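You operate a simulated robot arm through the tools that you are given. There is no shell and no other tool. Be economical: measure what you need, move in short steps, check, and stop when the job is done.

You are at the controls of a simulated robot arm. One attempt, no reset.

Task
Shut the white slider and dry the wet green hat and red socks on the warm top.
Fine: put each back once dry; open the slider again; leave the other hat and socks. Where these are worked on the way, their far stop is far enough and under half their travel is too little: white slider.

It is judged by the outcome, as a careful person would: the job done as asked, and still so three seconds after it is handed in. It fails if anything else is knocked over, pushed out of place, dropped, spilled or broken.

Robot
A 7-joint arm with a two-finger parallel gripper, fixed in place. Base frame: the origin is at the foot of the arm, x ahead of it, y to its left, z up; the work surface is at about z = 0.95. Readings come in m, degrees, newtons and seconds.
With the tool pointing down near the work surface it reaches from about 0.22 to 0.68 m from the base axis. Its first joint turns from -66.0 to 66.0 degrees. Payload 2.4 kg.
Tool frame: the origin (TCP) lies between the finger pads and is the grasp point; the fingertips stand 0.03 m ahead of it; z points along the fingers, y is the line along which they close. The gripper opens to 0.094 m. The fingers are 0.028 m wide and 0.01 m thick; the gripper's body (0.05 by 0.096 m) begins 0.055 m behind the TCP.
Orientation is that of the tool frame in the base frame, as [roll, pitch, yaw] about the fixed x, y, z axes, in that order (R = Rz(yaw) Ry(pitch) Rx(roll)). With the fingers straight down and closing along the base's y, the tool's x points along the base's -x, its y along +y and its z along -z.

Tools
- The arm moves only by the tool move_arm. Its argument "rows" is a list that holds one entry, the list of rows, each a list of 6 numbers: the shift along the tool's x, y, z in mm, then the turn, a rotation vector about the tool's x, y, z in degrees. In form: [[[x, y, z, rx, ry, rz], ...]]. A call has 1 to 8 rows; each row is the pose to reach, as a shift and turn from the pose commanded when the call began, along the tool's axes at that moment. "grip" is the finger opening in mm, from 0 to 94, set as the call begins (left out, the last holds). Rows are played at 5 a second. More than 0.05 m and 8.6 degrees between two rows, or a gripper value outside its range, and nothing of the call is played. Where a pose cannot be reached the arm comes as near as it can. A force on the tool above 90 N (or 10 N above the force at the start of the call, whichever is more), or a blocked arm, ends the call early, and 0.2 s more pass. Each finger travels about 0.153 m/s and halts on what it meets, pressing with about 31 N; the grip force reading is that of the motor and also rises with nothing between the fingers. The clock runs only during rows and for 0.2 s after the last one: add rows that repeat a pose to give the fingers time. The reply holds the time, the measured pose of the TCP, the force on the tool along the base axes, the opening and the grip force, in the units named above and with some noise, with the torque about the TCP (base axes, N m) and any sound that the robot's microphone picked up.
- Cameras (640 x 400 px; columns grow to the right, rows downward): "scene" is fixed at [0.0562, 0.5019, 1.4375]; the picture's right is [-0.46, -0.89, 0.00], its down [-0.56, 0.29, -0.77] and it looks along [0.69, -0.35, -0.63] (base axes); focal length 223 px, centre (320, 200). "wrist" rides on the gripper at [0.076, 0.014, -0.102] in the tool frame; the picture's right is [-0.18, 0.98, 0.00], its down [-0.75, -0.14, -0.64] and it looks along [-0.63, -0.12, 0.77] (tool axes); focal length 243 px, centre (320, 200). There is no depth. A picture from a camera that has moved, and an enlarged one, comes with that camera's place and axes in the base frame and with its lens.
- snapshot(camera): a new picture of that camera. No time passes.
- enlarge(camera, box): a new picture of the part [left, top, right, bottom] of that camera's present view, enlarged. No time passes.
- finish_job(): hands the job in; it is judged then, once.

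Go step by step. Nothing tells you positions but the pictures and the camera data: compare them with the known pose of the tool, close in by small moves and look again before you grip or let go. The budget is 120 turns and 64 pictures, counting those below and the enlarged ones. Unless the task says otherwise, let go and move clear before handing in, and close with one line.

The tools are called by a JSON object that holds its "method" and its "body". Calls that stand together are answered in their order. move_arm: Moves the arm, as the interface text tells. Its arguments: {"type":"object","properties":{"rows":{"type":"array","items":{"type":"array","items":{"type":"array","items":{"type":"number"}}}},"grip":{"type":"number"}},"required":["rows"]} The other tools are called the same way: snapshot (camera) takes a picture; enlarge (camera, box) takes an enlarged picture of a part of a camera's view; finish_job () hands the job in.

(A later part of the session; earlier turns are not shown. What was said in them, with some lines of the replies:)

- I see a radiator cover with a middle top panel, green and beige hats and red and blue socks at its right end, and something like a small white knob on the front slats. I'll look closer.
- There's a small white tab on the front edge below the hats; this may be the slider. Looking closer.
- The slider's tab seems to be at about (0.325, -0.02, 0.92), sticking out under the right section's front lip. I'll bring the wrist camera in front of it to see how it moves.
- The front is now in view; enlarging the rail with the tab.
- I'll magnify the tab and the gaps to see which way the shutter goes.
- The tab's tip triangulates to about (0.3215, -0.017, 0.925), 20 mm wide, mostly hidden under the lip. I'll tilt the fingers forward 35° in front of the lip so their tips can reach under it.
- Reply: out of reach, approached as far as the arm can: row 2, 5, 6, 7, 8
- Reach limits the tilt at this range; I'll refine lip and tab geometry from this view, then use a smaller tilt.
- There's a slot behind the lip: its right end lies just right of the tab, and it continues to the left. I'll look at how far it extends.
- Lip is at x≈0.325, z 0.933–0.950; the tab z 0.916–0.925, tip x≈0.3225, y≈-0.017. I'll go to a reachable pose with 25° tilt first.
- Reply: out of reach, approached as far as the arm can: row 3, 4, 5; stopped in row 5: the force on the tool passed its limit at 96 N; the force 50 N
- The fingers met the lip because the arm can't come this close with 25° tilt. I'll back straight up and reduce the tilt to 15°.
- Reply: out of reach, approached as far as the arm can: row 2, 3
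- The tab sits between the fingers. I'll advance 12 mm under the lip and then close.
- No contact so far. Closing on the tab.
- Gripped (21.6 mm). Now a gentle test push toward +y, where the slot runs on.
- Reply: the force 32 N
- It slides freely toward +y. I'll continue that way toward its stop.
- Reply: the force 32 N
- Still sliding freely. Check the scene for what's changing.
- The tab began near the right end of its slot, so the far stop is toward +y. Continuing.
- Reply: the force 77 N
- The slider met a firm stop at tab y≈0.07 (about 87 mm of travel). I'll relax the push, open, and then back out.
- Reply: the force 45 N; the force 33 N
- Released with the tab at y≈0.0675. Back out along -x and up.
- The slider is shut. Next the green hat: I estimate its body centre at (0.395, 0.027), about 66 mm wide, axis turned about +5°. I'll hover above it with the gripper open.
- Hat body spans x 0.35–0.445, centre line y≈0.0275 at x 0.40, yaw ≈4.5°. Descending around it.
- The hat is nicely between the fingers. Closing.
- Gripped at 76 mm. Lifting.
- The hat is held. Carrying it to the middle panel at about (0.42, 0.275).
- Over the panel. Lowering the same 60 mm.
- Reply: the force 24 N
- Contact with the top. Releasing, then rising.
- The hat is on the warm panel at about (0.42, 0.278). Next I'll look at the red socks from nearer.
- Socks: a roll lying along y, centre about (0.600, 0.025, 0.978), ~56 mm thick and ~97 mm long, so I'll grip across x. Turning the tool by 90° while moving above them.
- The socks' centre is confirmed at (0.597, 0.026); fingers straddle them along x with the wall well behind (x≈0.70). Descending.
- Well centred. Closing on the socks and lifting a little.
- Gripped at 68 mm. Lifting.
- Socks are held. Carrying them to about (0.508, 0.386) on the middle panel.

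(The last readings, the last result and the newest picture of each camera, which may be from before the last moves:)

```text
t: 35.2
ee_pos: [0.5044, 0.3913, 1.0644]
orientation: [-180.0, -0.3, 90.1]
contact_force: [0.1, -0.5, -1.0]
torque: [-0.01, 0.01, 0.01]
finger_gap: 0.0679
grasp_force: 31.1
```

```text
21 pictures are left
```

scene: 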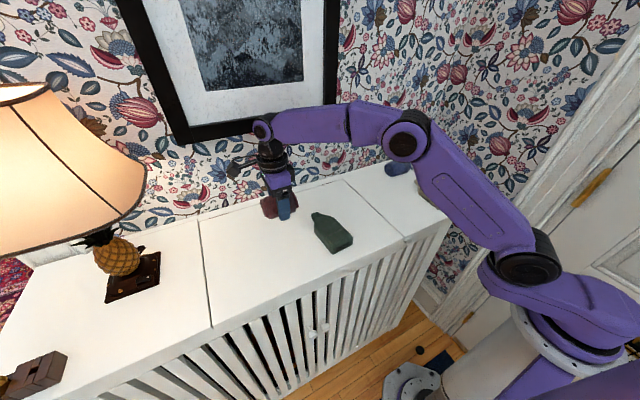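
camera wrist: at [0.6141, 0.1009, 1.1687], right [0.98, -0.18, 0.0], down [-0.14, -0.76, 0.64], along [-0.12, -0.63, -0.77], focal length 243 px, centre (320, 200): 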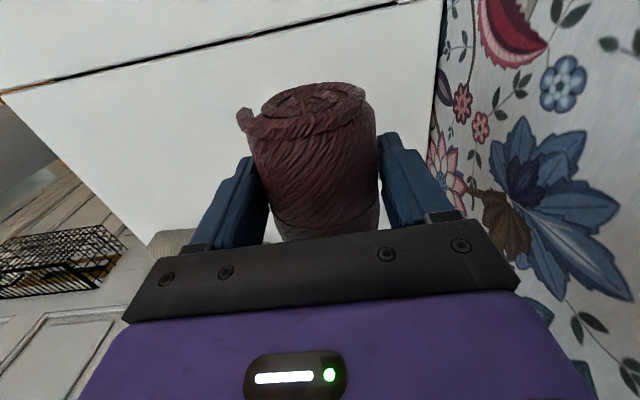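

Lowering onto the panel.

{"method": "move_arm", "body": {"rows": [[[0, 0, 30, 0, 0, 0], [0, 0, 55, 0, 0, 0], [0, 0, 68, 0, 0, 0], [0, 0, 74, 0, 0, 0], [0, 0, 75, 0, 0, 0]]]}}

```text
t: 36.4
ee_pos: [0.5054, 0.3898, 0.9935]
orientation: [-180.0, -0.3, 90.2]
contact_force: [0.3, 0.9, -1.1]
torque: [0.0, 0.02, 0.03]
finger_gap: 0.0679
grasp_force: 30.4
```

{"method": "move_arm", "body": {"rows": [[[0, 0, 2, 0, 0, 0], [0, 0, 2, 0, 0, 0]]]}}

```text
t: 37.0
ee_pos: [0.506, 0.3888, 0.9909]
orientation: [-180.0, -0.3, 90.2]
contact_force: [-0.6, 0.9, -1.3]
torque: [0.01, 0.02, -0.01]
finger_gap: 0.068
grasp_force: 31.1
```

{"method": "move_arm", "body": {"rows": [[[0, 0, 1.5, 0, 0, 0], [0, 0, 3, 0, 0, 0], [0, 0, 3, 0, 0, 0]]]}}

```text
t: 37.8
ee_pos: [0.5065, 0.3894, 0.9907]
orientation: [179.6, -0.6, 90.2]
contact_force: [-4.8, -1.8, 34.1]
torque: [-0.14, 0.14, -0.2]
finger_gap: 0.068
grasp_force: 30.6
```

Contact. Releasing and rising; then waiting for drying.

{"method": "move_arm", "body": {"rows": [[[0, 0, -2, 0, 0, 0], [0, 0, -2, 0, 0, 0], [0, 0, -2, 0, 0, 0], [0, 0, -2, 0, 0, 0], [0, 0, -40, 0, 0, 0], [0, 0, -85, 0, 0, 0], [0, 0, -85, 0, 0, 0]]], "grip": 94}}

{"method": "enlarge", "body": {"camera": "scene", "box": [220, 130, 460, 280]}}

```text
t: 39.4
ee_pos: [0.5044, 0.3873, 1.072]
orientation: [-180.0, -0.3, 90.2]
contact_force: [1.0, -0.6, 0.4]
torque: [0.01, -0.01, 0.0]
finger_gap: 0.094
grasp_force: 0.1
```

```text
2.67 times, centred on (340, 205) of scene
camera zoom: at [0.0562, 0.5019, 1.4375], right [-0.46, -0.89, 0.0], down [-0.56, 0.29, -0.77], along [0.69, -0.35, -0.63], focal length 594 px, centre (267, 187)
```

zoom: 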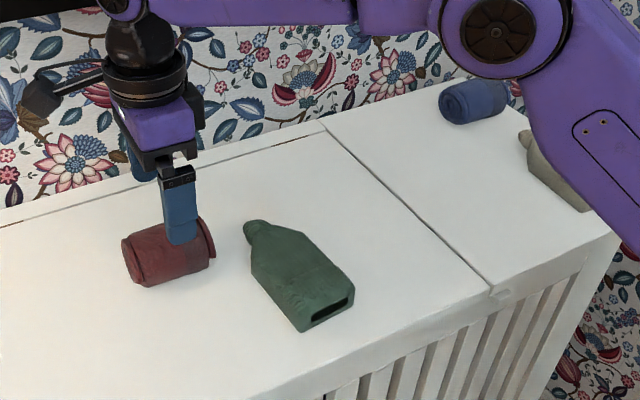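

The hat is visibly lightening as it dries. While waiting I'll turn back to hover over the hat.

{"method": "move_arm", "body": {"rows": [[[0, 0, -15, 0, 0, -8], [-15, -12, -30, 0, 0, -16], [-30, -24, -30, 0, 0, -24], [-45, -36, -30, 0, 0, -32], [-62, -48, -30, 0, 0, -40], [-78, -60, -30, 0, 0, -48], [-94, -72, -30, 0, 0, -56], [-110.5, -84, -30, 0, 0, -64]]]}}

{"method": "move_arm", "body": {"rows": [[[0, 0, 0, 0, 0, -8], [0, 0, 0, 0, 0, -16], [0, 0, 0, 0, 0, -24], [0, 0, 0, 0, 0, -31], [0, 0, 0, 0, 0, -31], [0, 0, 0, 0, 0, -31], [0, 0, 0, 0, 0, -31], [0, 0, 0, 0, 0, -31]]]}}

{"method": "move_arm", "body": {"rows": [[[0, 0, 0, 0, 0, 0], [0, 0, 0, 0, 0, 0], [0, 0, 0, 0, 0, 0], [0, 0, 0, 0, 0, 0], [0, 0, 0, 0, 0, 0], [0, 0, 0, 0, 0, 0], [0, 0, 0, 0, 0, 0], [0, 0, 0, 0, 0, 0]]]}}

{"method": "enlarge", "body": {"camera": "scene", "box": [220, 130, 460, 280]}}

```text
t: 41.2
ee_pos: [0.4209, 0.2741, 1.1022]
orientation: [179.7, -0.1, 154.4]
contact_force: [0.3, 0.0, 0.0]
torque: [0.0, 0.02, -0.01]
finger_gap: 0.0942
grasp_force: 0.0
```

```text
t: 43.0
ee_pos: [0.4219, 0.2752, 1.1013]
orientation: [179.6, 0.1, -174.8]
contact_force: [0.8, 0.1, 0.0]
torque: [0.01, 0.01, 0.02]
finger_gap: 0.094
grasp_force: 0.1
```

```text
t: 44.8
ee_pos: [0.4205, 0.2753, 1.1014]
orientation: [179.7, 0.2, -174.7]
contact_force: [-0.2, 0.8, 0.4]
torque: [-0.02, 0.0, -0.01]
finger_gap: 0.0938
grasp_force: 0.0
```

```text
2.67 times, centred on (340, 205) of scene
camera zoom: at [0.0562, 0.5019, 1.4375], right [-0.46, -0.89, 0.0], down [-0.56, 0.29, -0.77], along [0.69, -0.35, -0.63], focal length 594 px, centre (267, 187)
```

zoom: 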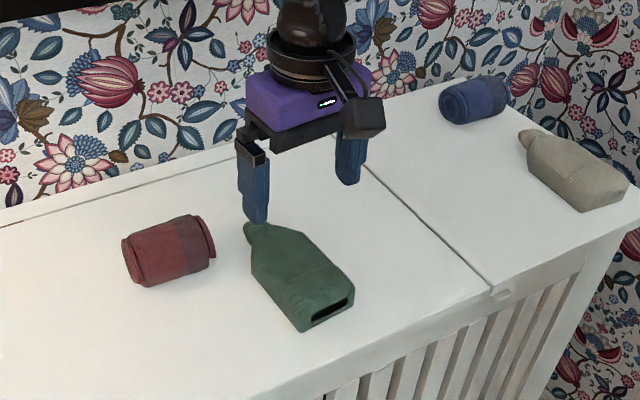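

Both are lightening. Waiting longer.

{"method": "move_arm", "body": {"rows": [[[0, 0, 0, 0, 0, 0], [0, 0, 0, 0, 0, 0], [0, 0, 0, 0, 0, 0], [0, 0, 0, 0, 0, 0], [0, 0, 0, 0, 0, 0], [0, 0, 0, 0, 0, 0], [0, 0, 0, 0, 0, 0], [0, 0, 0, 0, 0, 0]]]}}

{"method": "move_arm", "body": {"rows": [[[0, 0, 0, 0, 0, 0], [0, 0, 0, 0, 0, 0], [0, 0, 0, 0, 0, 0], [0, 0, 0, 0, 0, 0], [0, 0, 0, 0, 0, 0], [0, 0, 0, 0, 0, 0], [0, 0, 0, 0, 0, 0], [0, 0, 0, 0, 0, 0]]]}}

{"method": "move_arm", "body": {"rows": [[[0, 0, 0, 0, 0, 0], [0, 0, 0, 0, 0, 0], [0, 0, 0, 0, 0, 0], [0, 0, 0, 0, 0, 0], [0, 0, 0, 0, 0, 0], [0, 0, 0, 0, 0, 0], [0, 0, 0, 0, 0, 0], [0, 0, 0, 0, 0, 0]]]}}

{"method": "move_arm", "body": {"rows": [[[0, 0, 0, 0, 0, 0], [0, 0, 0, 0, 0, 0], [0, 0, 0, 0, 0, 0], [0, 0, 0, 0, 0, 0], [0, 0, 0, 0, 0, 0], [0, 0, 0, 0, 0, 0], [0, 0, 0, 0, 0, 0], [0, 0, 0, 0, 0, 0]]]}}

{"method": "enlarge", "body": {"camera": "scene", "box": [220, 130, 460, 280]}}

```text
t: 46.6
ee_pos: [0.4203, 0.2741, 1.1019]
orientation: [179.7, 0.1, -174.7]
contact_force: [0.5, 0.0, 0.1]
torque: [0.03, -0.01, -0.03]
finger_gap: 0.0941
grasp_force: 0.1
```

```text
t: 48.4
ee_pos: [0.4216, 0.2742, 1.1016]
orientation: [179.7, 0.0, -174.9]
contact_force: [-0.9, -0.1, 0.7]
torque: [-0.03, 0.0, 0.0]
finger_gap: 0.0936
grasp_force: 0.1
```

```text
t: 50.2
ee_pos: [0.4211, 0.2745, 1.1024]
orientation: [179.8, 0.0, -174.8]
contact_force: [0.1, 0.1, 0.1]
torque: [-0.02, -0.01, -0.02]
finger_gap: 0.094
grasp_force: 0.1
```

```text
t: 52.0
ee_pos: [0.4222, 0.2751, 1.1021]
orientation: [179.7, 0.2, -174.8]
contact_force: [0.1, -0.2, 0.0]
torque: [-0.01, 0.01, 0.02]
finger_gap: 0.0937
grasp_force: 0.0
```

```text
2.67 times, centred on (340, 205) of scene
camera zoom: at [0.0562, 0.5019, 1.4375], right [-0.46, -0.89, 0.0], down [-0.56, 0.29, -0.77], along [0.69, -0.35, -0.63], focal length 594 px, centre (267, 187)
```

zoom: 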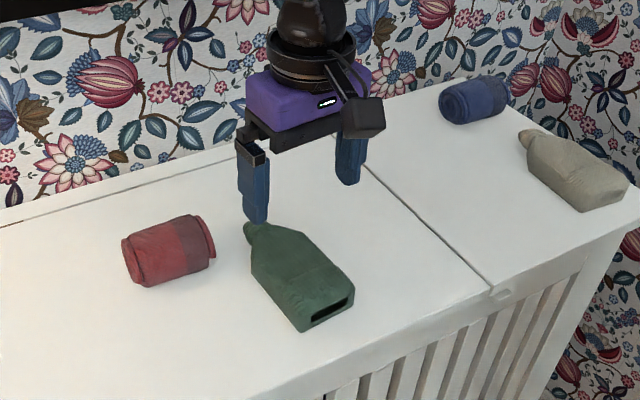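

The hat seems to have reached a steady colour; the socks still brighten. I'll wait more for a safe margin.

{"method": "move_arm", "body": {"rows": [[[0, 0, 0, 0, 0, 0], [0, 0, 0, 0, 0, 0], [0, 0, 0, 0, 0, 0], [0, 0, 0, 0, 0, 0], [0, 0, 0, 0, 0, 0], [0, 0, 0, 0, 0, 0], [0, 0, 0, 0, 0, 0], [0, 0, 0, 0, 0, 0]]]}}

{"method": "move_arm", "body": {"rows": [[[0, 0, 0, 0, 0, 0], [0, 0, 0, 0, 0, 0], [0, 0, 0, 0, 0, 0], [0, 0, 0, 0, 0, 0], [0, 0, 0, 0, 0, 0], [0, 0, 0, 0, 0, 0], [0, 0, 0, 0, 0, 0], [0, 0, 0, 0, 0, 0]]]}}

{"method": "move_arm", "body": {"rows": [[[0, 0, 0, 0, 0, 0], [0, 0, 0, 0, 0, 0], [0, 0, 0, 0, 0, 0], [0, 0, 0, 0, 0, 0], [0, 0, 0, 0, 0, 0], [0, 0, 0, 0, 0, 0], [0, 0, 0, 0, 0, 0], [0, 0, 0, 0, 0, 0]]]}}

{"method": "move_arm", "body": {"rows": [[[0, 0, 0, 0, 0, 0], [0, 0, 0, 0, 0, 0], [0, 0, 0, 0, 0, 0], [0, 0, 0, 0, 0, 0], [0, 0, 0, 0, 0, 0], [0, 0, 0, 0, 0, 0], [0, 0, 0, 0, 0, 0], [0, 0, 0, 0, 0, 0]]]}}

{"method": "enlarge", "body": {"camera": "scene", "box": [220, 130, 460, 280]}}

{"method": "snapshot", "body": {"camera": "wrist"}}

```text
t: 53.8
ee_pos: [0.4213, 0.2749, 1.1014]
orientation: [179.7, 0.1, -174.8]
contact_force: [0.5, 0.4, -0.4]
torque: [-0.01, -0.04, -0.02]
finger_gap: 0.0939
grasp_force: 0.1
```

```text
t: 55.6
ee_pos: [0.4206, 0.2741, 1.1017]
orientation: [179.7, 0.1, -174.8]
contact_force: [-0.4, -0.2, -0.5]
torque: [-0.02, 0.01, 0.03]
finger_gap: 0.0943
grasp_force: 0.1
```

```text
t: 57.4
ee_pos: [0.4207, 0.2744, 1.1002]
orientation: [179.6, 0.1, -174.7]
contact_force: [1.0, -0.3, 0.0]
torque: [0.02, -0.03, 0.0]
finger_gap: 0.0938
grasp_force: 0.1
```

```text
t: 59.2
ee_pos: [0.4214, 0.2764, 1.1014]
orientation: [179.7, 0.1, -174.8]
contact_force: [0.5, -0.7, -0.5]
torque: [0.03, -0.02, 0.0]
finger_gap: 0.0939
grasp_force: 0.0
```

```text
2.67 times, centred on (340, 205) of scene
camera zoom: at [0.0562, 0.5019, 1.4375], right [-0.46, -0.89, 0.0], down [-0.56, 0.29, -0.77], along [0.69, -0.35, -0.63], focal length 594 px, centre (267, 187)
```

zoom: 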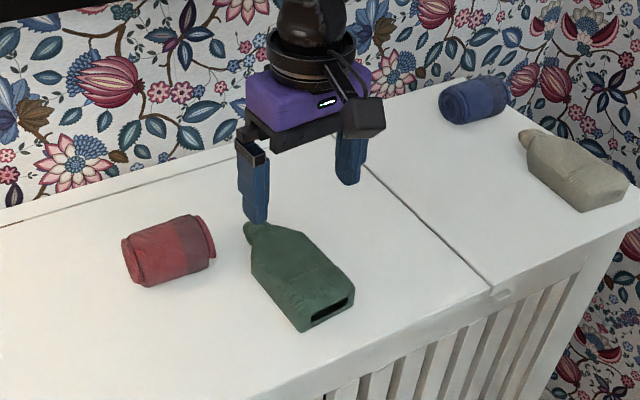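

```text
16 pictures are left
camera wrist: at [0.3457, 0.2821, 1.2039], right [0.1, 1.0, 0.01], down [0.76, -0.08, 0.64], along [0.64, -0.06, -0.77], focal length 243 px, centre (320, 200)
```

wrist: 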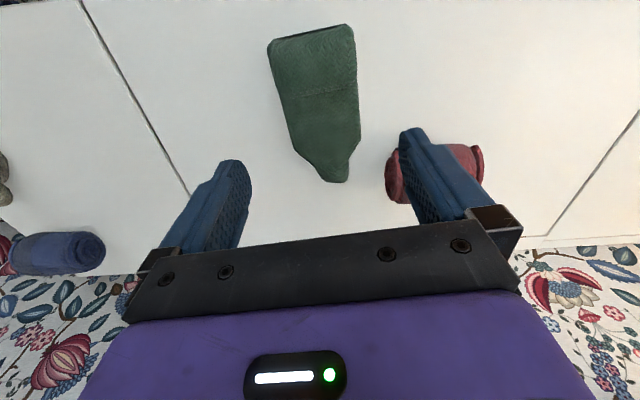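

Both colours are steady (dry). Picking the hat up again.

{"method": "move_arm", "body": {"rows": [[[0, 2, 40, 0, 0, 0], [0, 2, 75, 0, 0, 0], [0, 2, 100, 0, 0, 0], [0, 2, 112, 0, 0, 0], [0, 2, 112, 0, 0, 0]]], "grip": 94}}

{"method": "move_arm", "body": {"rows": [[[0, 0, 0, 0, 0, 0], [0, 0, 0, 0, 0, 0], [0, 0, 0, 0, 0, 0], [0, 0, 0, 0, 0, 0]]], "grip": 45}}

{"method": "move_arm", "body": {"rows": [[[0, 0, -15, 0, 0, 0], [0, 0, -35, 0, 0, 0], [0, 0, -60, 0, 0, 0], [0, 0, -60, 0, 0, 0]]]}}

{"method": "snapshot", "body": {"camera": "wrist"}}

```text
t: 60.4
ee_pos: [0.4229, 0.2796, 0.9898]
orientation: [179.6, 0.1, -174.9]
contact_force: [0.1, 0.9, 0.4]
torque: [-0.01, 0.02, 0.03]
finger_gap: 0.0942
grasp_force: 0.0
```

```text
t: 61.4
ee_pos: [0.4229, 0.2794, 0.9903]
orientation: [179.7, 0.1, -174.9]
contact_force: [0.4, 0.1, 0.8]
torque: [0.02, 0.05, -0.04]
finger_gap: 0.0758
grasp_force: 31.1
```

```text
t: 62.4
ee_pos: [0.4223, 0.2781, 1.0499]
orientation: [179.7, 0.2, -174.8]
contact_force: [-0.3, -0.3, -0.2]
torque: [-0.03, 0.02, -0.02]
finger_gap: 0.0758
grasp_force: 30.9
```

```text
15 pictures are left
camera wrist: at [0.3469, 0.2857, 1.1525], right [0.1, 1.0, 0.01], down [0.76, -0.08, 0.64], along [0.64, -0.06, -0.77], focal length 243 px, centre (320, 200)
```

wrist: 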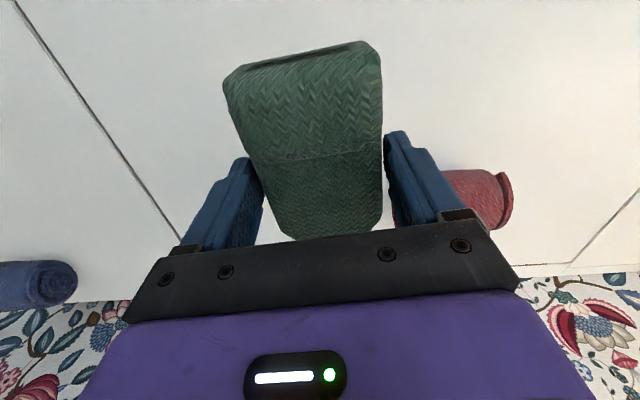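

Held. Carrying it back to its original spot (TCP 0.403, 0.0265).

{"method": "move_arm", "body": {"rows": [[[7, -42, 0, 0, 0, 0], [14, -84, 0, 0, 0, 0], [21, -126, 0, 0, 0, 0], [28, -168, 0, 0, 0, 0], [35, -210, 0, 0, 0, 0], [41.5, -249.5, 0, 0, 0, 0], [41.5, -249.5, 0, 0, 0, 0]]]}}

{"method": "move_arm", "body": {"rows": [[[0, 0, 25, 0, 0, 0], [0, 0, 45, 0, 0, 0], [0, 0, 55, 0, 0, 0], [0, 0, 59, 0, 0, 0], [0, 0, 59, 0, 0, 0]]]}}

```text
t: 64.0
ee_pos: [0.4037, 0.0263, 1.0468]
orientation: [179.8, -0.1, -174.8]
contact_force: [0.0, 0.2, -0.5]
torque: [-0.01, 0.02, 0.01]
finger_gap: 0.0758
grasp_force: 31.0
```

```text
t: 65.2
ee_pos: [0.4049, 0.0266, 0.9903]
orientation: [179.5, 0.2, -174.9]
contact_force: [-1.6, -0.5, 18.5]
torque: [0.17, 0.54, -0.02]
finger_gap: 0.0757
grasp_force: 31.1
```

In contact at the original spot. Releasing and rising.

{"method": "move_arm", "body": {"rows": [[[0, 0, -1, 0, 0, 0], [0, 0, -1, 0, 0, 0], [0, 0, -1, 0, 0, 0], [0, 0, -40, 0, 0, 0], [0, 0, -85, 0, 0, 0], [0, 0, -115, 0, 0, 0], [0, 0, -115, 0, 0, 0]]], "grip": 94}}

{"method": "enlarge", "body": {"camera": "scene", "box": [220, 130, 460, 280]}}

```text
t: 66.8
ee_pos: [0.4025, 0.0272, 1.1037]
orientation: [179.7, 0.2, -174.8]
contact_force: [0.2, 0.1, 0.1]
torque: [-0.02, -0.05, -0.02]
finger_gap: 0.0939
grasp_force: 0.1
```

```text
2.67 times, centred on (340, 205) of scene
camera zoom: at [0.0562, 0.5019, 1.4375], right [-0.46, -0.89, 0.0], down [-0.56, 0.29, -0.77], along [0.69, -0.35, -0.63], focal length 594 px, centre (267, 187)
```

zoom: 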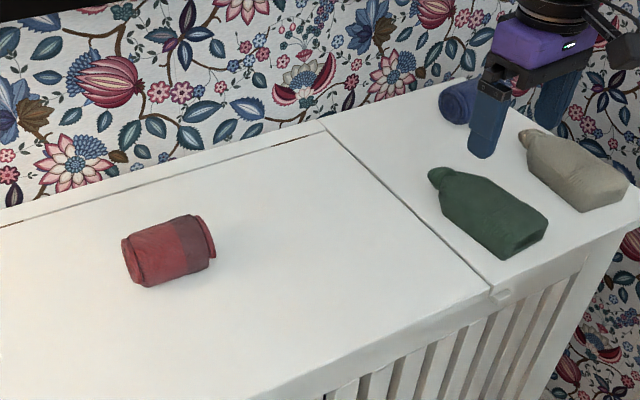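

Hat is back in place. Now back to the socks, turning to the same 90° grip.

{"method": "move_arm", "body": {"rows": [[[-17, 44, 0, 0, 0, 8], [-34, 88, 0, 0, 0, 16], [-51, 132, 0, 0, 0, 24], [-68, 175, 0, 0, 0, 32], [-85, 219, 0, 0, 0, 40], [-102, 263, 0, 0, 0, 48], [-118, 307, 0, 0, 0, 56], [-135, 350, 0, 0, 0, 64]]]}}

{"method": "move_arm", "body": {"rows": [[[0, 0, 0, 0, 0, 8], [0, 0, 0, 0, 0, 16], [0, 0, 0, 0, 0, 24], [0, 0, 0, 0, 0, 31.2], [0, 0, 0, 0, 0, 31.2]]]}}

{"method": "snapshot", "body": {"camera": "wrist"}}

```text
t: 68.6
ee_pos: [0.5067, 0.3863, 1.1074]
orientation: [179.9, -0.4, 121.0]
contact_force: [-0.1, 0.0, -0.4]
torque: [0.02, 0.02, -0.01]
finger_gap: 0.0942
grasp_force: 0.1
```

```text
t: 69.8
ee_pos: [0.5061, 0.3876, 1.1077]
orientation: [-180.0, -0.2, 89.9]
contact_force: [-0.1, 0.1, 0.2]
torque: [0.06, -0.01, 0.0]
finger_gap: 0.0941
grasp_force: 0.1
```

```text
13 pictures are left
camera wrist: at [0.5228, 0.463, 1.2097], right [0.98, -0.19, 0.0], down [-0.14, -0.76, 0.64], along [-0.12, -0.63, -0.77], focal length 243 px, centre (320, 200)
```

wrist: 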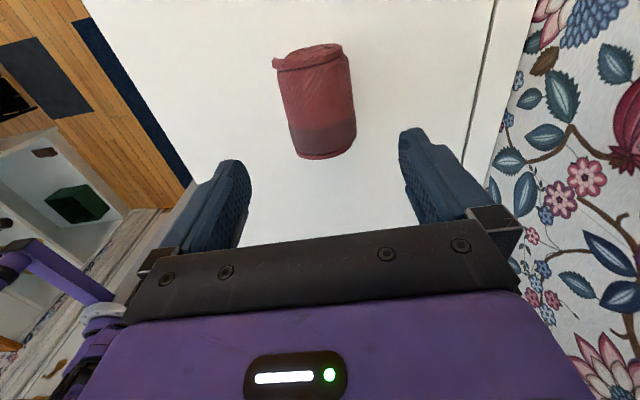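

Aligned with the socks as before. Descending, gripping, lifting.

{"method": "move_arm", "body": {"rows": [[[0, 0, 40, 0, 0, 0], [0, 0, 75, 0, 0, 0], [0, 0, 100, 0, 0, 0], [0, 0, 116, 0, 0, 0], [0, 0, 116, 0, 0, 0]]], "grip": 94}}

{"method": "move_arm", "body": {"rows": [[[0, 0, 0, 0, 0, 0], [0, 0, 0, 0, 0, 0], [0, 0, 0, 0, 0, 0], [0, 0, 0, 0, 0, 0]]], "grip": 40}}

{"method": "move_arm", "body": {"rows": [[[0, 0, -15, 0, 0, 0], [0, 0, -40, 0, 0, 0], [0, 0, -75, 0, 0, 0], [0, 0, -75, 0, 0, 0]]]}}

{"method": "snapshot", "body": {"camera": "wrist"}}

```text
t: 71.0
ee_pos: [0.506, 0.386, 0.9887]
orientation: [180.0, -0.3, 90.0]
contact_force: [-0.4, 0.3, 0.5]
torque: [-0.03, 0.0, -0.02]
finger_gap: 0.0939
grasp_force: 0.1
```

```text
t: 72.0
ee_pos: [0.5065, 0.3871, 0.9906]
orientation: [179.9, -0.3, 90.0]
contact_force: [0.1, 0.6, -0.1]
torque: [0.02, 0.0, -0.02]
finger_gap: 0.0679
grasp_force: 30.6
```

```text
t: 73.0
ee_pos: [0.5034, 0.3867, 1.0656]
orientation: [180.0, -0.3, 90.0]
contact_force: [-0.2, -1.3, -1.2]
torque: [-0.02, 0.01, 0.0]
finger_gap: 0.0678
grasp_force: 31.2
```

```text
12 pictures are left
camera wrist: at [0.5207, 0.4632, 1.1677], right [0.98, -0.18, 0.0], down [-0.14, -0.76, 0.64], along [-0.12, -0.63, -0.77], focal length 243 px, centre (320, 200)
```

wrist: 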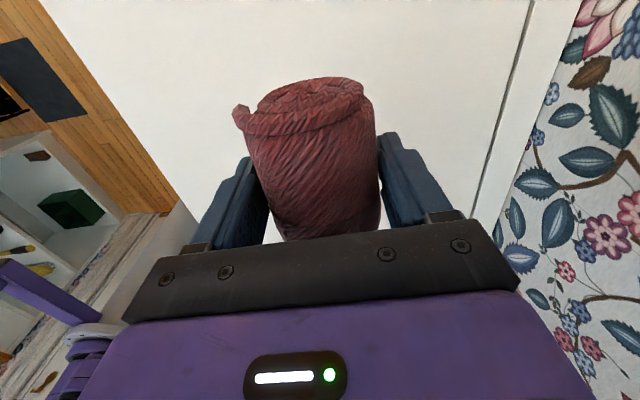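

Carrying the socks back to (0.5975, 0.0265).

{"method": "move_arm", "body": {"rows": [[[-45, 11.5, 0, 0, 0, 0], [-90, 23, 0, 0, 0, 0], [-135, 34.5, 0, 0, 0, 0], [-180, 46, 0, 0, 0, 0], [-225, 57.5, 0, 0, 0, 0], [-270, 69, 0, 0, 0, 0], [-315, 80.5, 0, 0, 0, 0], [-360, 92, 0, 0, 0, 0]]]}}

{"method": "move_arm", "body": {"rows": [[[0, 0, 0, 0, 0, 0], [0, 0, 30, 0, 0, 0], [0, 0, 55, 0, 0, 0], [0, 0, 70, 0, 0, 0], [0, 0, 74, 0, 0, 0], [0, 0, 74, 0, 0, 0]]]}}

```text
t: 74.8
ee_pos: [0.5953, 0.0282, 1.0642]
orientation: [-179.9, -0.3, 90.0]
contact_force: [-0.4, -0.5, -0.8]
torque: [-0.02, -0.01, 0.0]
finger_gap: 0.0677
grasp_force: 31.0
```

```text
t: 76.2
ee_pos: [0.5935, 0.0288, 0.9913]
orientation: [179.8, -0.3, 89.9]
contact_force: [0.3, -0.1, 0.6]
torque: [0.01, -0.01, 0.01]
finger_gap: 0.0677
grasp_force: 31.0
```

Small correction and final lowering to contact.

{"method": "move_arm", "body": {"rows": [[[-1.5, 2.5, 0, 0, 0, 0], [-1.5, 2.5, 1.5, 0, 0, 0], [-1.5, 2.5, 2.5, 0, 0, 0], [-1.5, 2.5, 2.5, 0, 0, 0]]]}}

```text
t: 77.2
ee_pos: [0.598, 0.0261, 0.9893]
orientation: [179.9, -0.4, 89.9]
contact_force: [-9.1, 1.6, 20.7]
torque: [-0.05, 0.5, -0.01]
finger_gap: 0.0677
grasp_force: 31.4
```

{"method": "move_arm", "body": {"rows": [[[0, 0, -1, 0, 0, 0], [0, 0, -1, 0, 0, 0], [0, 0, -1, 0, 0, 0], [0, 0, -40, 0, 0, 0], [0, 0, -85, 0, 0, 0], [0, 0, -120, 0, 0, 0], [0, 0, -120, 0, 0, 0]]], "grip": 94}}

{"method": "snapshot", "body": {"camera": "wrist"}}

{"method": "enlarge", "body": {"camera": "scene", "box": [320, 140, 480, 240]}}

```text
t: 78.8
ee_pos: [0.5994, 0.0275, 1.1061]
orientation: [180.0, -0.3, 90.1]
contact_force: [0.6, -0.3, 1.1]
torque: [-0.01, -0.01, 0.02]
finger_gap: 0.0939
grasp_force: 0.2
```

```text
11 pictures are left
camera wrist: at [0.6153, 0.103, 1.2094], right [0.98, -0.18, 0.0], down [-0.14, -0.76, 0.64], along [-0.12, -0.63, -0.77], focal length 243 px, centre (320, 200)
```

wrist: 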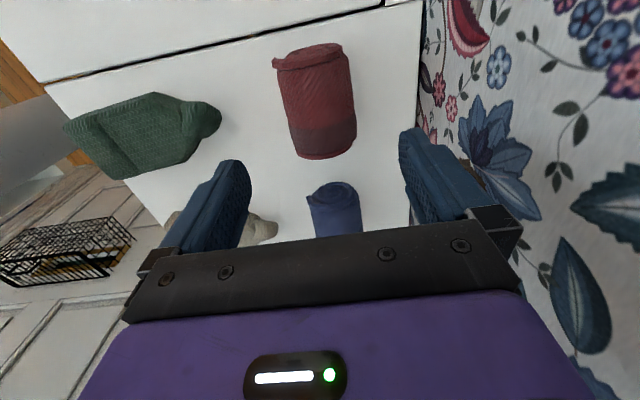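

```text
4.00 times, centred on (400, 190) of scene
camera zoom: at [0.0562, 0.5019, 1.4375], right [-0.46, -0.89, 0.0], down [-0.56, 0.29, -0.77], along [0.69, -0.35, -0.63], focal length 892 px, centre (0, 240)
```

zoom: 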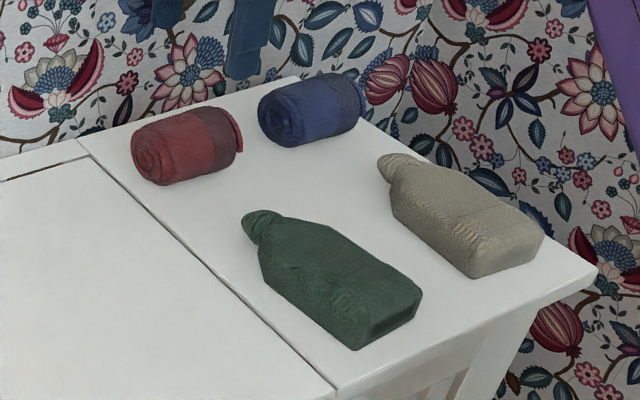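

Both items are back in place. Now return to the slider: turning the tool back and moving in front of the lip.

{"method": "move_arm", "body": {"rows": [[[5, -40, -10, 0, 0, -8], [10, -80, -10, 0, 0, -16], [15, -120, -10, 0, 0, -24], [20, -160, -10, 0, 0, -32], [25, -200, -10, 0, 0, -40], [30, -240, -10, 0, 0, -48], [35, -280, -10, 0, 0, -56], [40, -318, -10, 0, 0, -64]]], "grip": 50}}

{"method": "move_arm", "body": {"rows": [[[0, 0, 0, 0, 0, -8], [0, 0, 0, 0, 0, -16], [0, 0, 0, 0, 0, -24], [0, 0, 0, 0, 0, -26], [0, 0, 0, 0, 0, -26]]]}}

```text
t: 80.6
ee_pos: [0.281, 0.0663, 1.1206]
orientation: [179.7, -0.1, 154.1]
contact_force: [0.2, -0.1, 0.5]
torque: [-0.02, 0.01, 0.02]
finger_gap: 0.0501
grasp_force: 0.0
```

```text
t: 81.8
ee_pos: [0.2822, 0.065, 1.1182]
orientation: [179.6, 0.0, -180.0]
contact_force: [0.3, 0.3, -0.3]
torque: [-0.04, 0.01, -0.02]
finger_gap: 0.05
grasp_force: 0.0
```

{"method": "move_arm", "body": {"rows": [[[0, 2, 45, 0, 0, 0], [0, 2, 90, 0, -6, 0], [0, 2, 130, 0, -12, 0], [-10, 2, 160, 0, -12, 0], [-15, 2, 181, 0, -12, 0], [-15, 2, 181, 0, -12, 0]]]}}

{"method": "enlarge", "body": {"camera": "wrist", "box": [200, 100, 440, 250]}}

```text
t: 82.6
ee_pos: [0.3479, -0.0057, 1.0183]
orientation: [178.4, 10.7, 152.0]
contact_force: [-7.7, -2.1, 37.3]
torque: [0.99, -0.32, 0.23]
finger_gap: 0.0475
grasp_force: 0.0
out of reach, approached as far as the arm can: row 2
stopped in row 3: the force on the tool passed its limit at 214 N (the readings are from after the stop); the commanded pose is now the measured one
```

```text
2.67 times, centred on (320, 175) of wrist
camera zoom: at [0.2716, 0.0491, 1.1044], right [0.62, 0.78, 0.06], down [0.48, -0.43, 0.77], along [0.63, -0.44, -0.64], focal length 647 px, centre (320, 267)
```

zoom: 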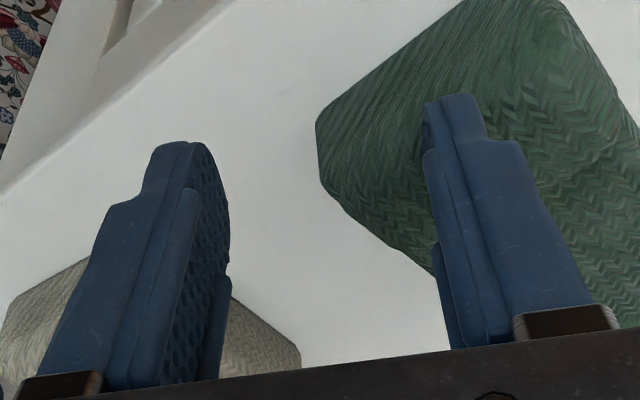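

The arm's configuration swung unexpectedly and a finger is pressing on the hat. I'll raise straight away and check for damage.

{"method": "move_arm", "body": {"rows": [[[0, 0, -20, 0, 0, 0], [0, 0, -50, 0, 0, 0], [0, 0, -90, 0, 0, 0], [0, 0, -90, 0, 0, 0]]]}}

{"method": "snapshot", "body": {"camera": "scene"}}

{"method": "enlarge", "body": {"camera": "scene", "box": [320, 140, 480, 240]}}

```text
t: 83.6
ee_pos: [0.3304, -0.001, 1.1044]
orientation: [178.8, 10.3, 152.1]
contact_force: [-0.4, 0.1, 0.1]
torque: [-0.01, -0.01, 0.01]
finger_gap: 0.0502
grasp_force: 0.1
```

```text
8 pictures are left
```

scene: 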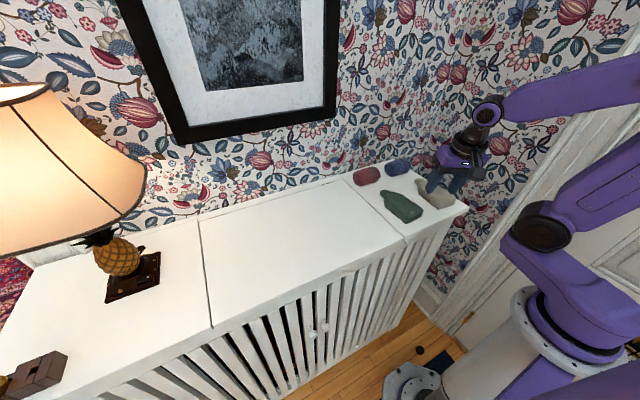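

```text
4.00 times, centred on (400, 190) of scene
camera zoom: at [0.0562, 0.5019, 1.4375], right [-0.46, -0.89, 0.0], down [-0.56, 0.29, -0.77], along [0.69, -0.35, -0.63], focal length 892 px, centre (0, 240)
```

zoom: 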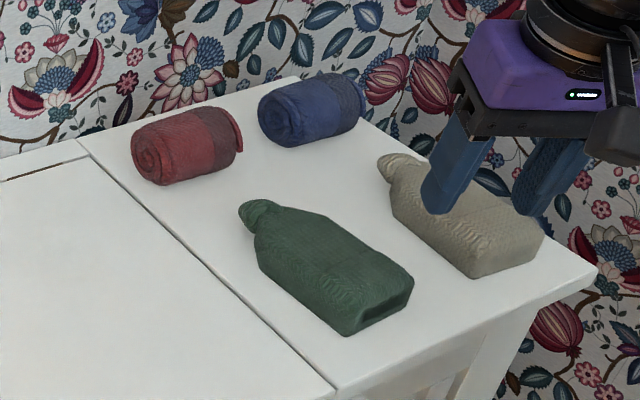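

The hat was pushed about 1–1.5 cm back (toward +x); the rest is unmoved. I'll straighten the tool, hover where I measured the hat originally, and compare to correct it.

{"method": "move_arm", "body": {"rows": [[[0, 0, -10, 0, 5.2, 0], [0, 0, -20, 0, 10.3, 0], [0, 0, -20, 0, 10.3, 0]]]}}

{"method": "move_arm", "body": {"rows": [[[0, 0, 0, 0, 0, -8], [0, 0, 0, 0, 0, -16], [0, 0, 0, 0, 0, -24], [0, 0, 0, 0, 0, -32.6], [0, 0, 0, 0, 0, -32.6]]]}}

```text
t: 84.4
ee_pos: [0.3269, -0.0002, 1.1241]
orientation: [178.8, 0.1, 152.3]
contact_force: [-0.5, -0.1, 0.1]
torque: [-0.03, 0.0, 0.01]
finger_gap: 0.0501
grasp_force: 0.1
```

```text
t: 85.6
ee_pos: [0.3267, 0.0002, 1.1237]
orientation: [179.0, 0.7, -175.0]
contact_force: [-0.2, -0.2, 1.0]
torque: [-0.04, 0.01, -0.02]
finger_gap: 0.05
grasp_force: 0.0
```

{"method": "move_arm", "body": {"rows": [[[-35, 9, 0, 0.7, 0.7, 0], [-70, 18.5, 0, 0.7, 0.7, 0], [-70, 18.5, 42, 0.7, 0.7, 0], [-70, 18.5, 42, 0.7, 0.7, 0]]], "grip": 94}}

{"method": "snapshot", "body": {"camera": "wrist"}}

```text
t: 86.6
ee_pos: [0.3951, 0.0247, 1.0818]
orientation: [179.7, 0.1, -175.1]
contact_force: [-0.3, 0.8, -0.2]
torque: [-0.02, 0.01, 0.01]
finger_gap: 0.094
grasp_force: 0.0
```

```text
6 pictures are left
camera wrist: at [0.3197, 0.032, 1.1835], right [0.1, 1.0, 0.01], down [0.76, -0.08, 0.64], along [0.64, -0.06, -0.77], focal length 243 px, centre (320, 200)
```

wrist: 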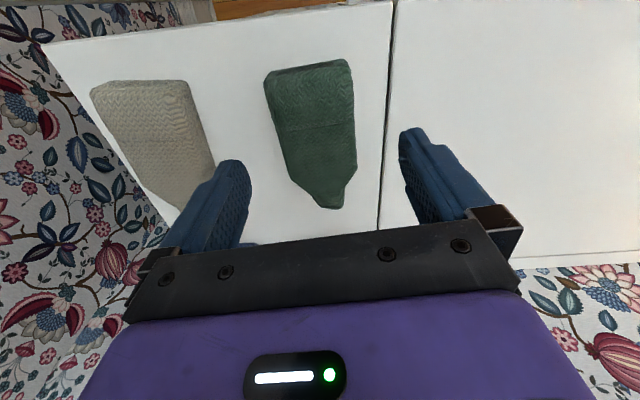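

The hat has shifted by about (+13, −6.5) mm without turning. I'll regrip it in the same relative way and set it back.

{"method": "move_arm", "body": {"rows": [[[-20.5, -6.5, 30, 0, 0, 0], [-20.5, -6.5, 60, 0, 0, 0], [-20.5, -6.5, 80, 0, 0, 0], [-20.5, -6.5, 92, 0, 0, 0], [-20.5, -6.5, 92, 0, 0, 0]]], "grip": 94}}

{"method": "move_arm", "body": {"rows": [[[0, 0, 0, 0, 0, 0], [0, 0, 0, 0, 0, 0], [0, 0, 0, 0, 0, 0], [0, 0, 0, 0, 0, 0]]], "grip": 45}}

{"method": "move_arm", "body": {"rows": [[[0, 0, -7, 0, 0, 0], [0, 0, -15, 0, 0, 0], [0, 0, -15, 0, 0, 0]]]}}

```text
t: 87.8
ee_pos: [0.4165, 0.0196, 0.9904]
orientation: [179.7, -0.1, -175.1]
contact_force: [1.1, -0.6, -0.5]
torque: [-0.04, -0.01, 0.01]
finger_gap: 0.094
grasp_force: 0.0
```

```text
t: 88.8
ee_pos: [0.4163, 0.0192, 0.9912]
orientation: [179.6, 0.1, -175.0]
contact_force: [0.8, 0.2, -0.6]
torque: [0.01, 0.03, 0.02]
finger_gap: 0.0759
grasp_force: 30.4
```

```text
t: 89.6
ee_pos: [0.4168, 0.0209, 1.0058]
orientation: [179.6, 0.0, -175.1]
contact_force: [0.2, 0.2, -0.7]
torque: [0.0, 0.02, -0.01]
finger_gap: 0.0758
grasp_force: 30.7
```

{"method": "move_arm", "body": {"rows": [[[6, 4, 0, 0, 0, 0], [13, 7.6, 0, 0, 0, 0], [13, 7.6, 8, 0, 0, 0], [13, 7.6, 14, 0, 0, 0], [13, 7.6, 15.5, 0, 0, 0], [13, 7.6, 15.5, 0, 0, 0]]]}}

{"method": "move_arm", "body": {"rows": [[[0, 0, -1, 0, 0, 0], [0, 0, -1, 0, 0, 0], [0, 0, -1, 0, 0, 0], [0, 0, -40, 0, 0, 0], [0, 0, -85, 0, 0, 0], [0, 0, -125, 0, 0, 0], [0, 0, -125, 0, 0, 0]]], "grip": 94}}

{"method": "enlarge", "body": {"camera": "scene", "box": [320, 140, 480, 240]}}

```text
t: 91.0
ee_pos: [0.4028, 0.0293, 0.9917]
orientation: [179.7, 0.0, -175.1]
contact_force: [-0.2, 0.3, -1.1]
torque: [0.03, 0.02, -0.01]
finger_gap: 0.076
grasp_force: 31.2
```

```text
t: 92.6
ee_pos: [0.4016, 0.0281, 1.1158]
orientation: [179.7, 0.0, -175.1]
contact_force: [0.2, 0.0, 0.0]
torque: [-0.01, 0.01, 0.02]
finger_gap: 0.0941
grasp_force: 0.0
```

```text
4.00 times, centred on (400, 190) of scene
camera zoom: at [0.0562, 0.5019, 1.4375], right [-0.46, -0.89, 0.0], down [-0.56, 0.29, -0.77], along [0.69, -0.35, -0.63], focal length 892 px, centre (0, 240)
```

zoom: 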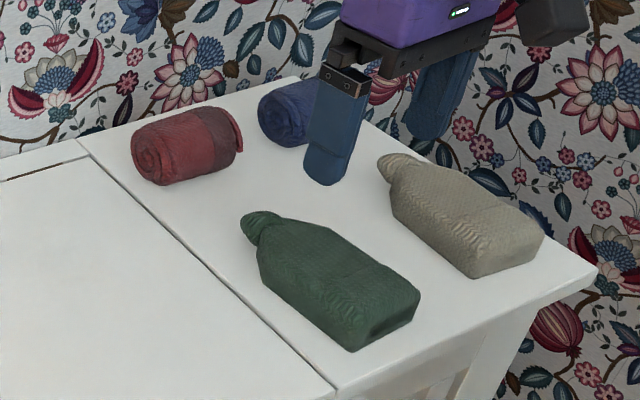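

The hat is back on its mark. Now approach the slider again, farther out and in small checked steps.

{"method": "move_arm", "body": {"rows": [[[29, 15, 0, 0, 0, 2], [58, 31, 0, 0, 0, 4], [88, 46.8, 0, 0, 0, 5.1], [88, 46.8, 0, 0, 0, 5.1]]], "grip": 50}}

{"method": "move_arm", "body": {"rows": [[[0, 0, 8, 0, -3, 0], [0, 0, 16, 0, -6, 0]]]}}

```text
t: 93.6
ee_pos: [0.311, 0.0692, 1.1164]
orientation: [179.7, -0.1, 179.7]
contact_force: [-0.1, -0.2, -0.6]
torque: [0.01, 0.02, 0.03]
finger_gap: 0.0499
grasp_force: 0.0
```

```text
t: 94.2
ee_pos: [0.3119, 0.0689, 1.0996]
orientation: [179.7, 6.0, 179.8]
contact_force: [-0.2, 0.2, 0.5]
torque: [0.03, -0.01, 0.01]
finger_gap: 0.0498
grasp_force: 0.1
```

{"method": "move_arm", "body": {"rows": [[[1, 0, 10, 0, -3, 0], [2, 0, 20, 0, -6, 0]]]}}

{"method": "move_arm", "body": {"rows": [[[3, 0, 15, 0, 0, 0], [6, 0, 30, 0, 0, 0]]]}}

```text
t: 94.8
ee_pos: [0.3123, 0.0668, 1.0792]
orientation: [179.6, 11.9, 179.7]
contact_force: [0.2, -0.1, 1.1]
torque: [-0.02, -0.02, -0.03]
finger_gap: 0.0501
grasp_force: 0.0
```

```text
t: 95.4
ee_pos: [0.312, 0.0667, 1.0489]
orientation: [179.7, 12.0, 179.7]
contact_force: [0.1, 0.4, -0.5]
torque: [0.02, 0.03, -0.03]
finger_gap: 0.0497
grasp_force: 0.1
```

{"method": "move_arm", "body": {"rows": [[[11, 0, 20, 0, 0, 0], [21.9, 0, 40.3, 0, 0, 0], [21.9, 0, 40.3, 0, 0, 0]]]}}

```text
t: 96.2
ee_pos: [0.2976, 0.0676, 1.0063]
orientation: [179.6, 12.0, 179.7]
contact_force: [-0.2, 0.4, -1.1]
torque: [0.03, 0.03, 0.02]
finger_gap: 0.0498
grasp_force: 0.0
```

{"method": "move_arm", "body": {"rows": [[[3.5, 0, 16.7, 0, 0, 0], [7.1, 0, 33.5, 0, 0, 0]]]}}

{"method": "move_arm", "body": {"rows": [[[3.5, 0, 16.7, 0, 0, 0], [7.1, 0, 33.5, 0, 0, 0], [7.1, 0, 33.5, 0, 0, 0]]]}}

{"method": "enlarge", "body": {"camera": "wrist", "box": [200, 100, 440, 250]}}

```text
t: 96.8
ee_pos: [0.2993, 0.0676, 0.9709]
orientation: [179.7, 12.0, 179.8]
contact_force: [0.2, 0.2, 0.4]
torque: [0.03, 0.01, 0.02]
finger_gap: 0.0499
grasp_force: 0.0
```

```text
t: 97.6
ee_pos: [0.2976, 0.0691, 0.9355]
orientation: [179.6, 12.1, 179.7]
contact_force: [0.1, -0.9, -1.0]
torque: [0.04, 0.01, 0.0]
finger_gap: 0.0498
grasp_force: 0.1
```

```text
2.67 times, centred on (320, 175) of wrist
camera zoom: at [0.2035, 0.0829, 1.0213], right [0.18, 0.98, 0.04], down [0.6, -0.15, 0.78], along [0.78, -0.12, -0.62], focal length 647 px, centre (320, 267)
```

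zoom: 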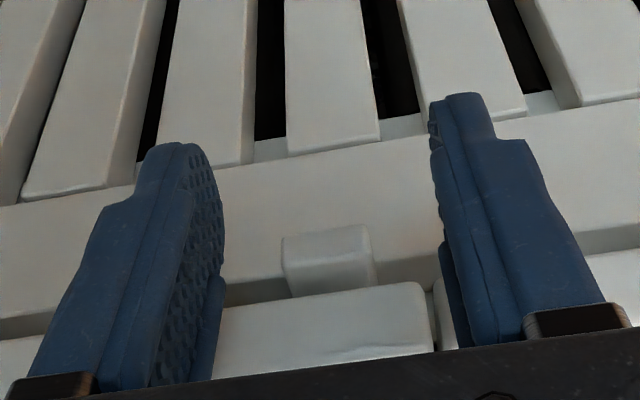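

The tab is between the fingers again. Advancing 11.5 mm under the lip and closing.

{"method": "move_arm", "body": {"rows": [[[-6, 0, 1.5, 0, 0, 0], [-11.2, 0, 2.4, 0, 0, 0], [-11.2, 0, 2.4, 0, 0, 0]]]}}

{"method": "move_arm", "body": {"rows": [[[0, 0, 0, 0, 0, 0], [0, 0, 0, 0, 0, 0], [0, 0, 0, 0, 0, 0]]], "grip": 12}}

```text
t: 98.4
ee_pos: [0.3099, 0.0691, 0.9357]
orientation: [179.8, 11.9, 179.8]
contact_force: [-14.7, 0.5, -0.2]
torque: [0.11, 0.08, 0.41]
finger_gap: 0.0501
grasp_force: 0.1
```

```text
t: 99.2
ee_pos: [0.31, 0.069, 0.9364]
orientation: [179.8, 11.9, 179.8]
contact_force: [-21.9, 2.8, -8.7]
torque: [-0.18, 0.25, 0.36]
finger_gap: 0.0269
grasp_force: 13.4
```

A light press on the lip; backing off 1.5 mm and letting the fingers finish closing.

{"method": "move_arm", "body": {"rows": [[[1.5, 0, 0, 0, 0, 0], [1.5, 0, 0, 0, 0, 0], [1.5, 0, 0, 0, 0, 0]]], "grip": 12}}

```text
t: 100.0
ee_pos: [0.3099, 0.0685, 0.936]
orientation: [179.8, 11.9, 179.7]
contact_force: [-13.9, -3.8, -8.0]
torque: [-0.17, 0.18, 0.2]
finger_gap: 0.0251
grasp_force: 11.2
```

{"method": "move_arm", "body": {"rows": [[[2, 0, 0, 0, 0, 0], [2, 0, 0, 0, 0, 0], [2, 0, 0, 0, 0, 0]]], "grip": 12}}

```text
t: 100.8
ee_pos: [0.3077, 0.066, 0.936]
orientation: [179.8, 12.1, 179.6]
contact_force: [13.9, -19.7, -7.7]
torque: [-0.19, -0.44, -0.28]
finger_gap: 0.022
grasp_force: 44.8
```

Firm grip now (22 mm). Sliding toward −y, back to open.

{"method": "move_arm", "body": {"rows": [[[0, -10, 0, 0, 0, 0], [0, -20, 0, 0, 0, 0], [0, -30, 0, 0, 0, 0], [0, -40, 0, 0, 0, 0], [0, -50, 0, 0, 0, 0], [0, -60, 0, 0, 0, 0], [0, -60, 0, 0, 0, 0]]]}}

{"method": "move_arm", "body": {"rows": [[[0, -8, 0, 0, 0, 0], [0, -16, 0, 0, 0, 0], [0, -24, 0, 0, 0, 0], [0, -30, 0, 0, 0, 0], [0, -34, 0, 0, 0, 0], [0, -34, 0, 0, 0, 0]]]}}

```text
t: 102.4
ee_pos: [0.3085, 0.0102, 0.9358]
orientation: [179.4, 12.2, 179.8]
contact_force: [17.8, 1.2, 14.2]
torque: [-0.33, -0.64, 0.24]
finger_gap: 0.0218
grasp_force: 45.2
```

```text
t: 103.8
ee_pos: [0.3073, -0.0201, 0.9382]
orientation: [178.7, 12.3, -179.5]
contact_force: [-5.5, 47.0, 3.2]
torque: [0.28, 0.59, 0.67]
finger_gap: 0.0218
grasp_force: 44.6
```

The open stop is reached at y≈−0.02, where it began. Relaxing, releasing.

{"method": "move_arm", "body": {"rows": [[[0, 3, 0, 0, 0, 0], [0, 4, 0, 0, 0, 0], [0, 4, 0, 0, 0, 0]]]}}

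{"method": "move_arm", "body": {"rows": [[[0, 0, 0, 0, 0, 0], [0, 0, 0, 0, 0, 0], [0, 0, 0, 0, 0, 0]]], "grip": 50}}

{"method": "enlarge", "body": {"camera": "wrist", "box": [200, 100, 440, 250]}}

```text
t: 104.6
ee_pos: [0.3075, -0.0196, 0.9374]
orientation: [179.2, 12.3, 179.9]
contact_force: [-5.9, 27.9, 32.9]
torque: [0.17, -0.49, 0.42]
finger_gap: 0.0218
grasp_force: 45.1
```

```text
t: 105.4
ee_pos: [0.3066, -0.0231, 0.9354]
orientation: [179.8, 11.9, 179.7]
contact_force: [0.4, 0.0, -0.5]
torque: [0.0, 0.03, 0.02]
finger_gap: 0.05
grasp_force: 0.0
```

```text
2.67 times, centred on (320, 175) of wrist
camera zoom: at [0.2127, -0.008, 1.0199], right [0.18, 0.98, 0.04], down [0.6, -0.15, 0.78], along [0.78, -0.12, -0.62], focal length 647 px, centre (320, 267)
```

zoom: 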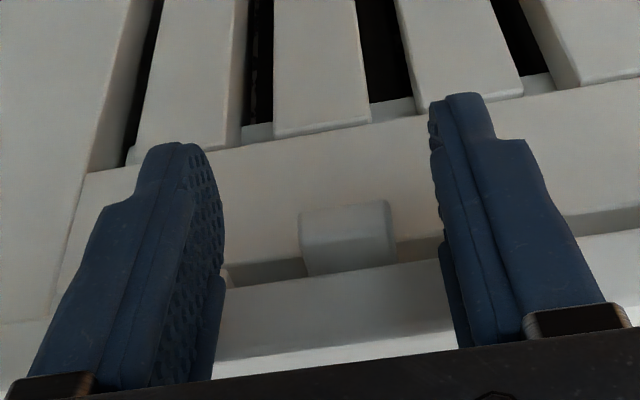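

Slider is open and free. Backing out and up along the proven path.

{"method": "move_arm", "body": {"rows": [[[5, 0, -1, 0, 0, 0], [9, 0, -2, 0, 0, 0], [5.5, 0, -19, 0, 0, 0], [2, 0, -36, 0, 0, 0], [-2, 0, -53, 0, 0, 0], [-6, 0, -70, 0, 0, 0]]]}}

{"method": "move_arm", "body": {"rows": [[[-5, 0, -25, 0, 0, 0], [-10, 0, -50, 0, 0, 0], [-15, 0, -80, 0, 0, 0], [-20, 0, -115, 0, 0, 0], [-20, 0, -115, 0, 0, 0]]]}}

{"method": "snapshot", "body": {"camera": "scene"}}

```text
t: 106.8
ee_pos: [0.2985, -0.0215, 1.0065]
orientation: [179.7, 12.0, 179.8]
contact_force: [-0.1, -1.0, 0.5]
torque: [0.0, -0.02, 0.01]
finger_gap: 0.0499
grasp_force: 0.1
```

```text
t: 108.0
ee_pos: [0.294, -0.0228, 1.1217]
orientation: [179.8, 12.0, 179.7]
contact_force: [-0.4, -0.3, 0.0]
torque: [0.01, 0.02, 0.02]
finger_gap: 0.0498
grasp_force: 0.1
```

```text
2 pictures are left
```

scene: 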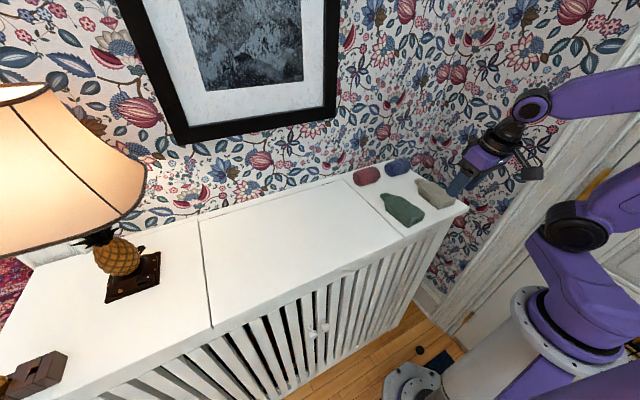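

Everything is in its place: hat and socks are dry and back, the slider is open and the arm is clear. Handing in.

{"method": "finish_job", "body": {}}

```text
The job is handed in.
```

The green hat and red socks were dried on the warm top with the slider shut. Both are back in place, the hat on its mark and the socks within about 6 mm of theirs, and the slider is open again. On the way back to the slider a finger pressed on the dried hat (the force limit stopped the arm at 214 N) and pushed it about 1.5 cm. I set it back and saw no damage. The beige hat and blue socks look unmoved.
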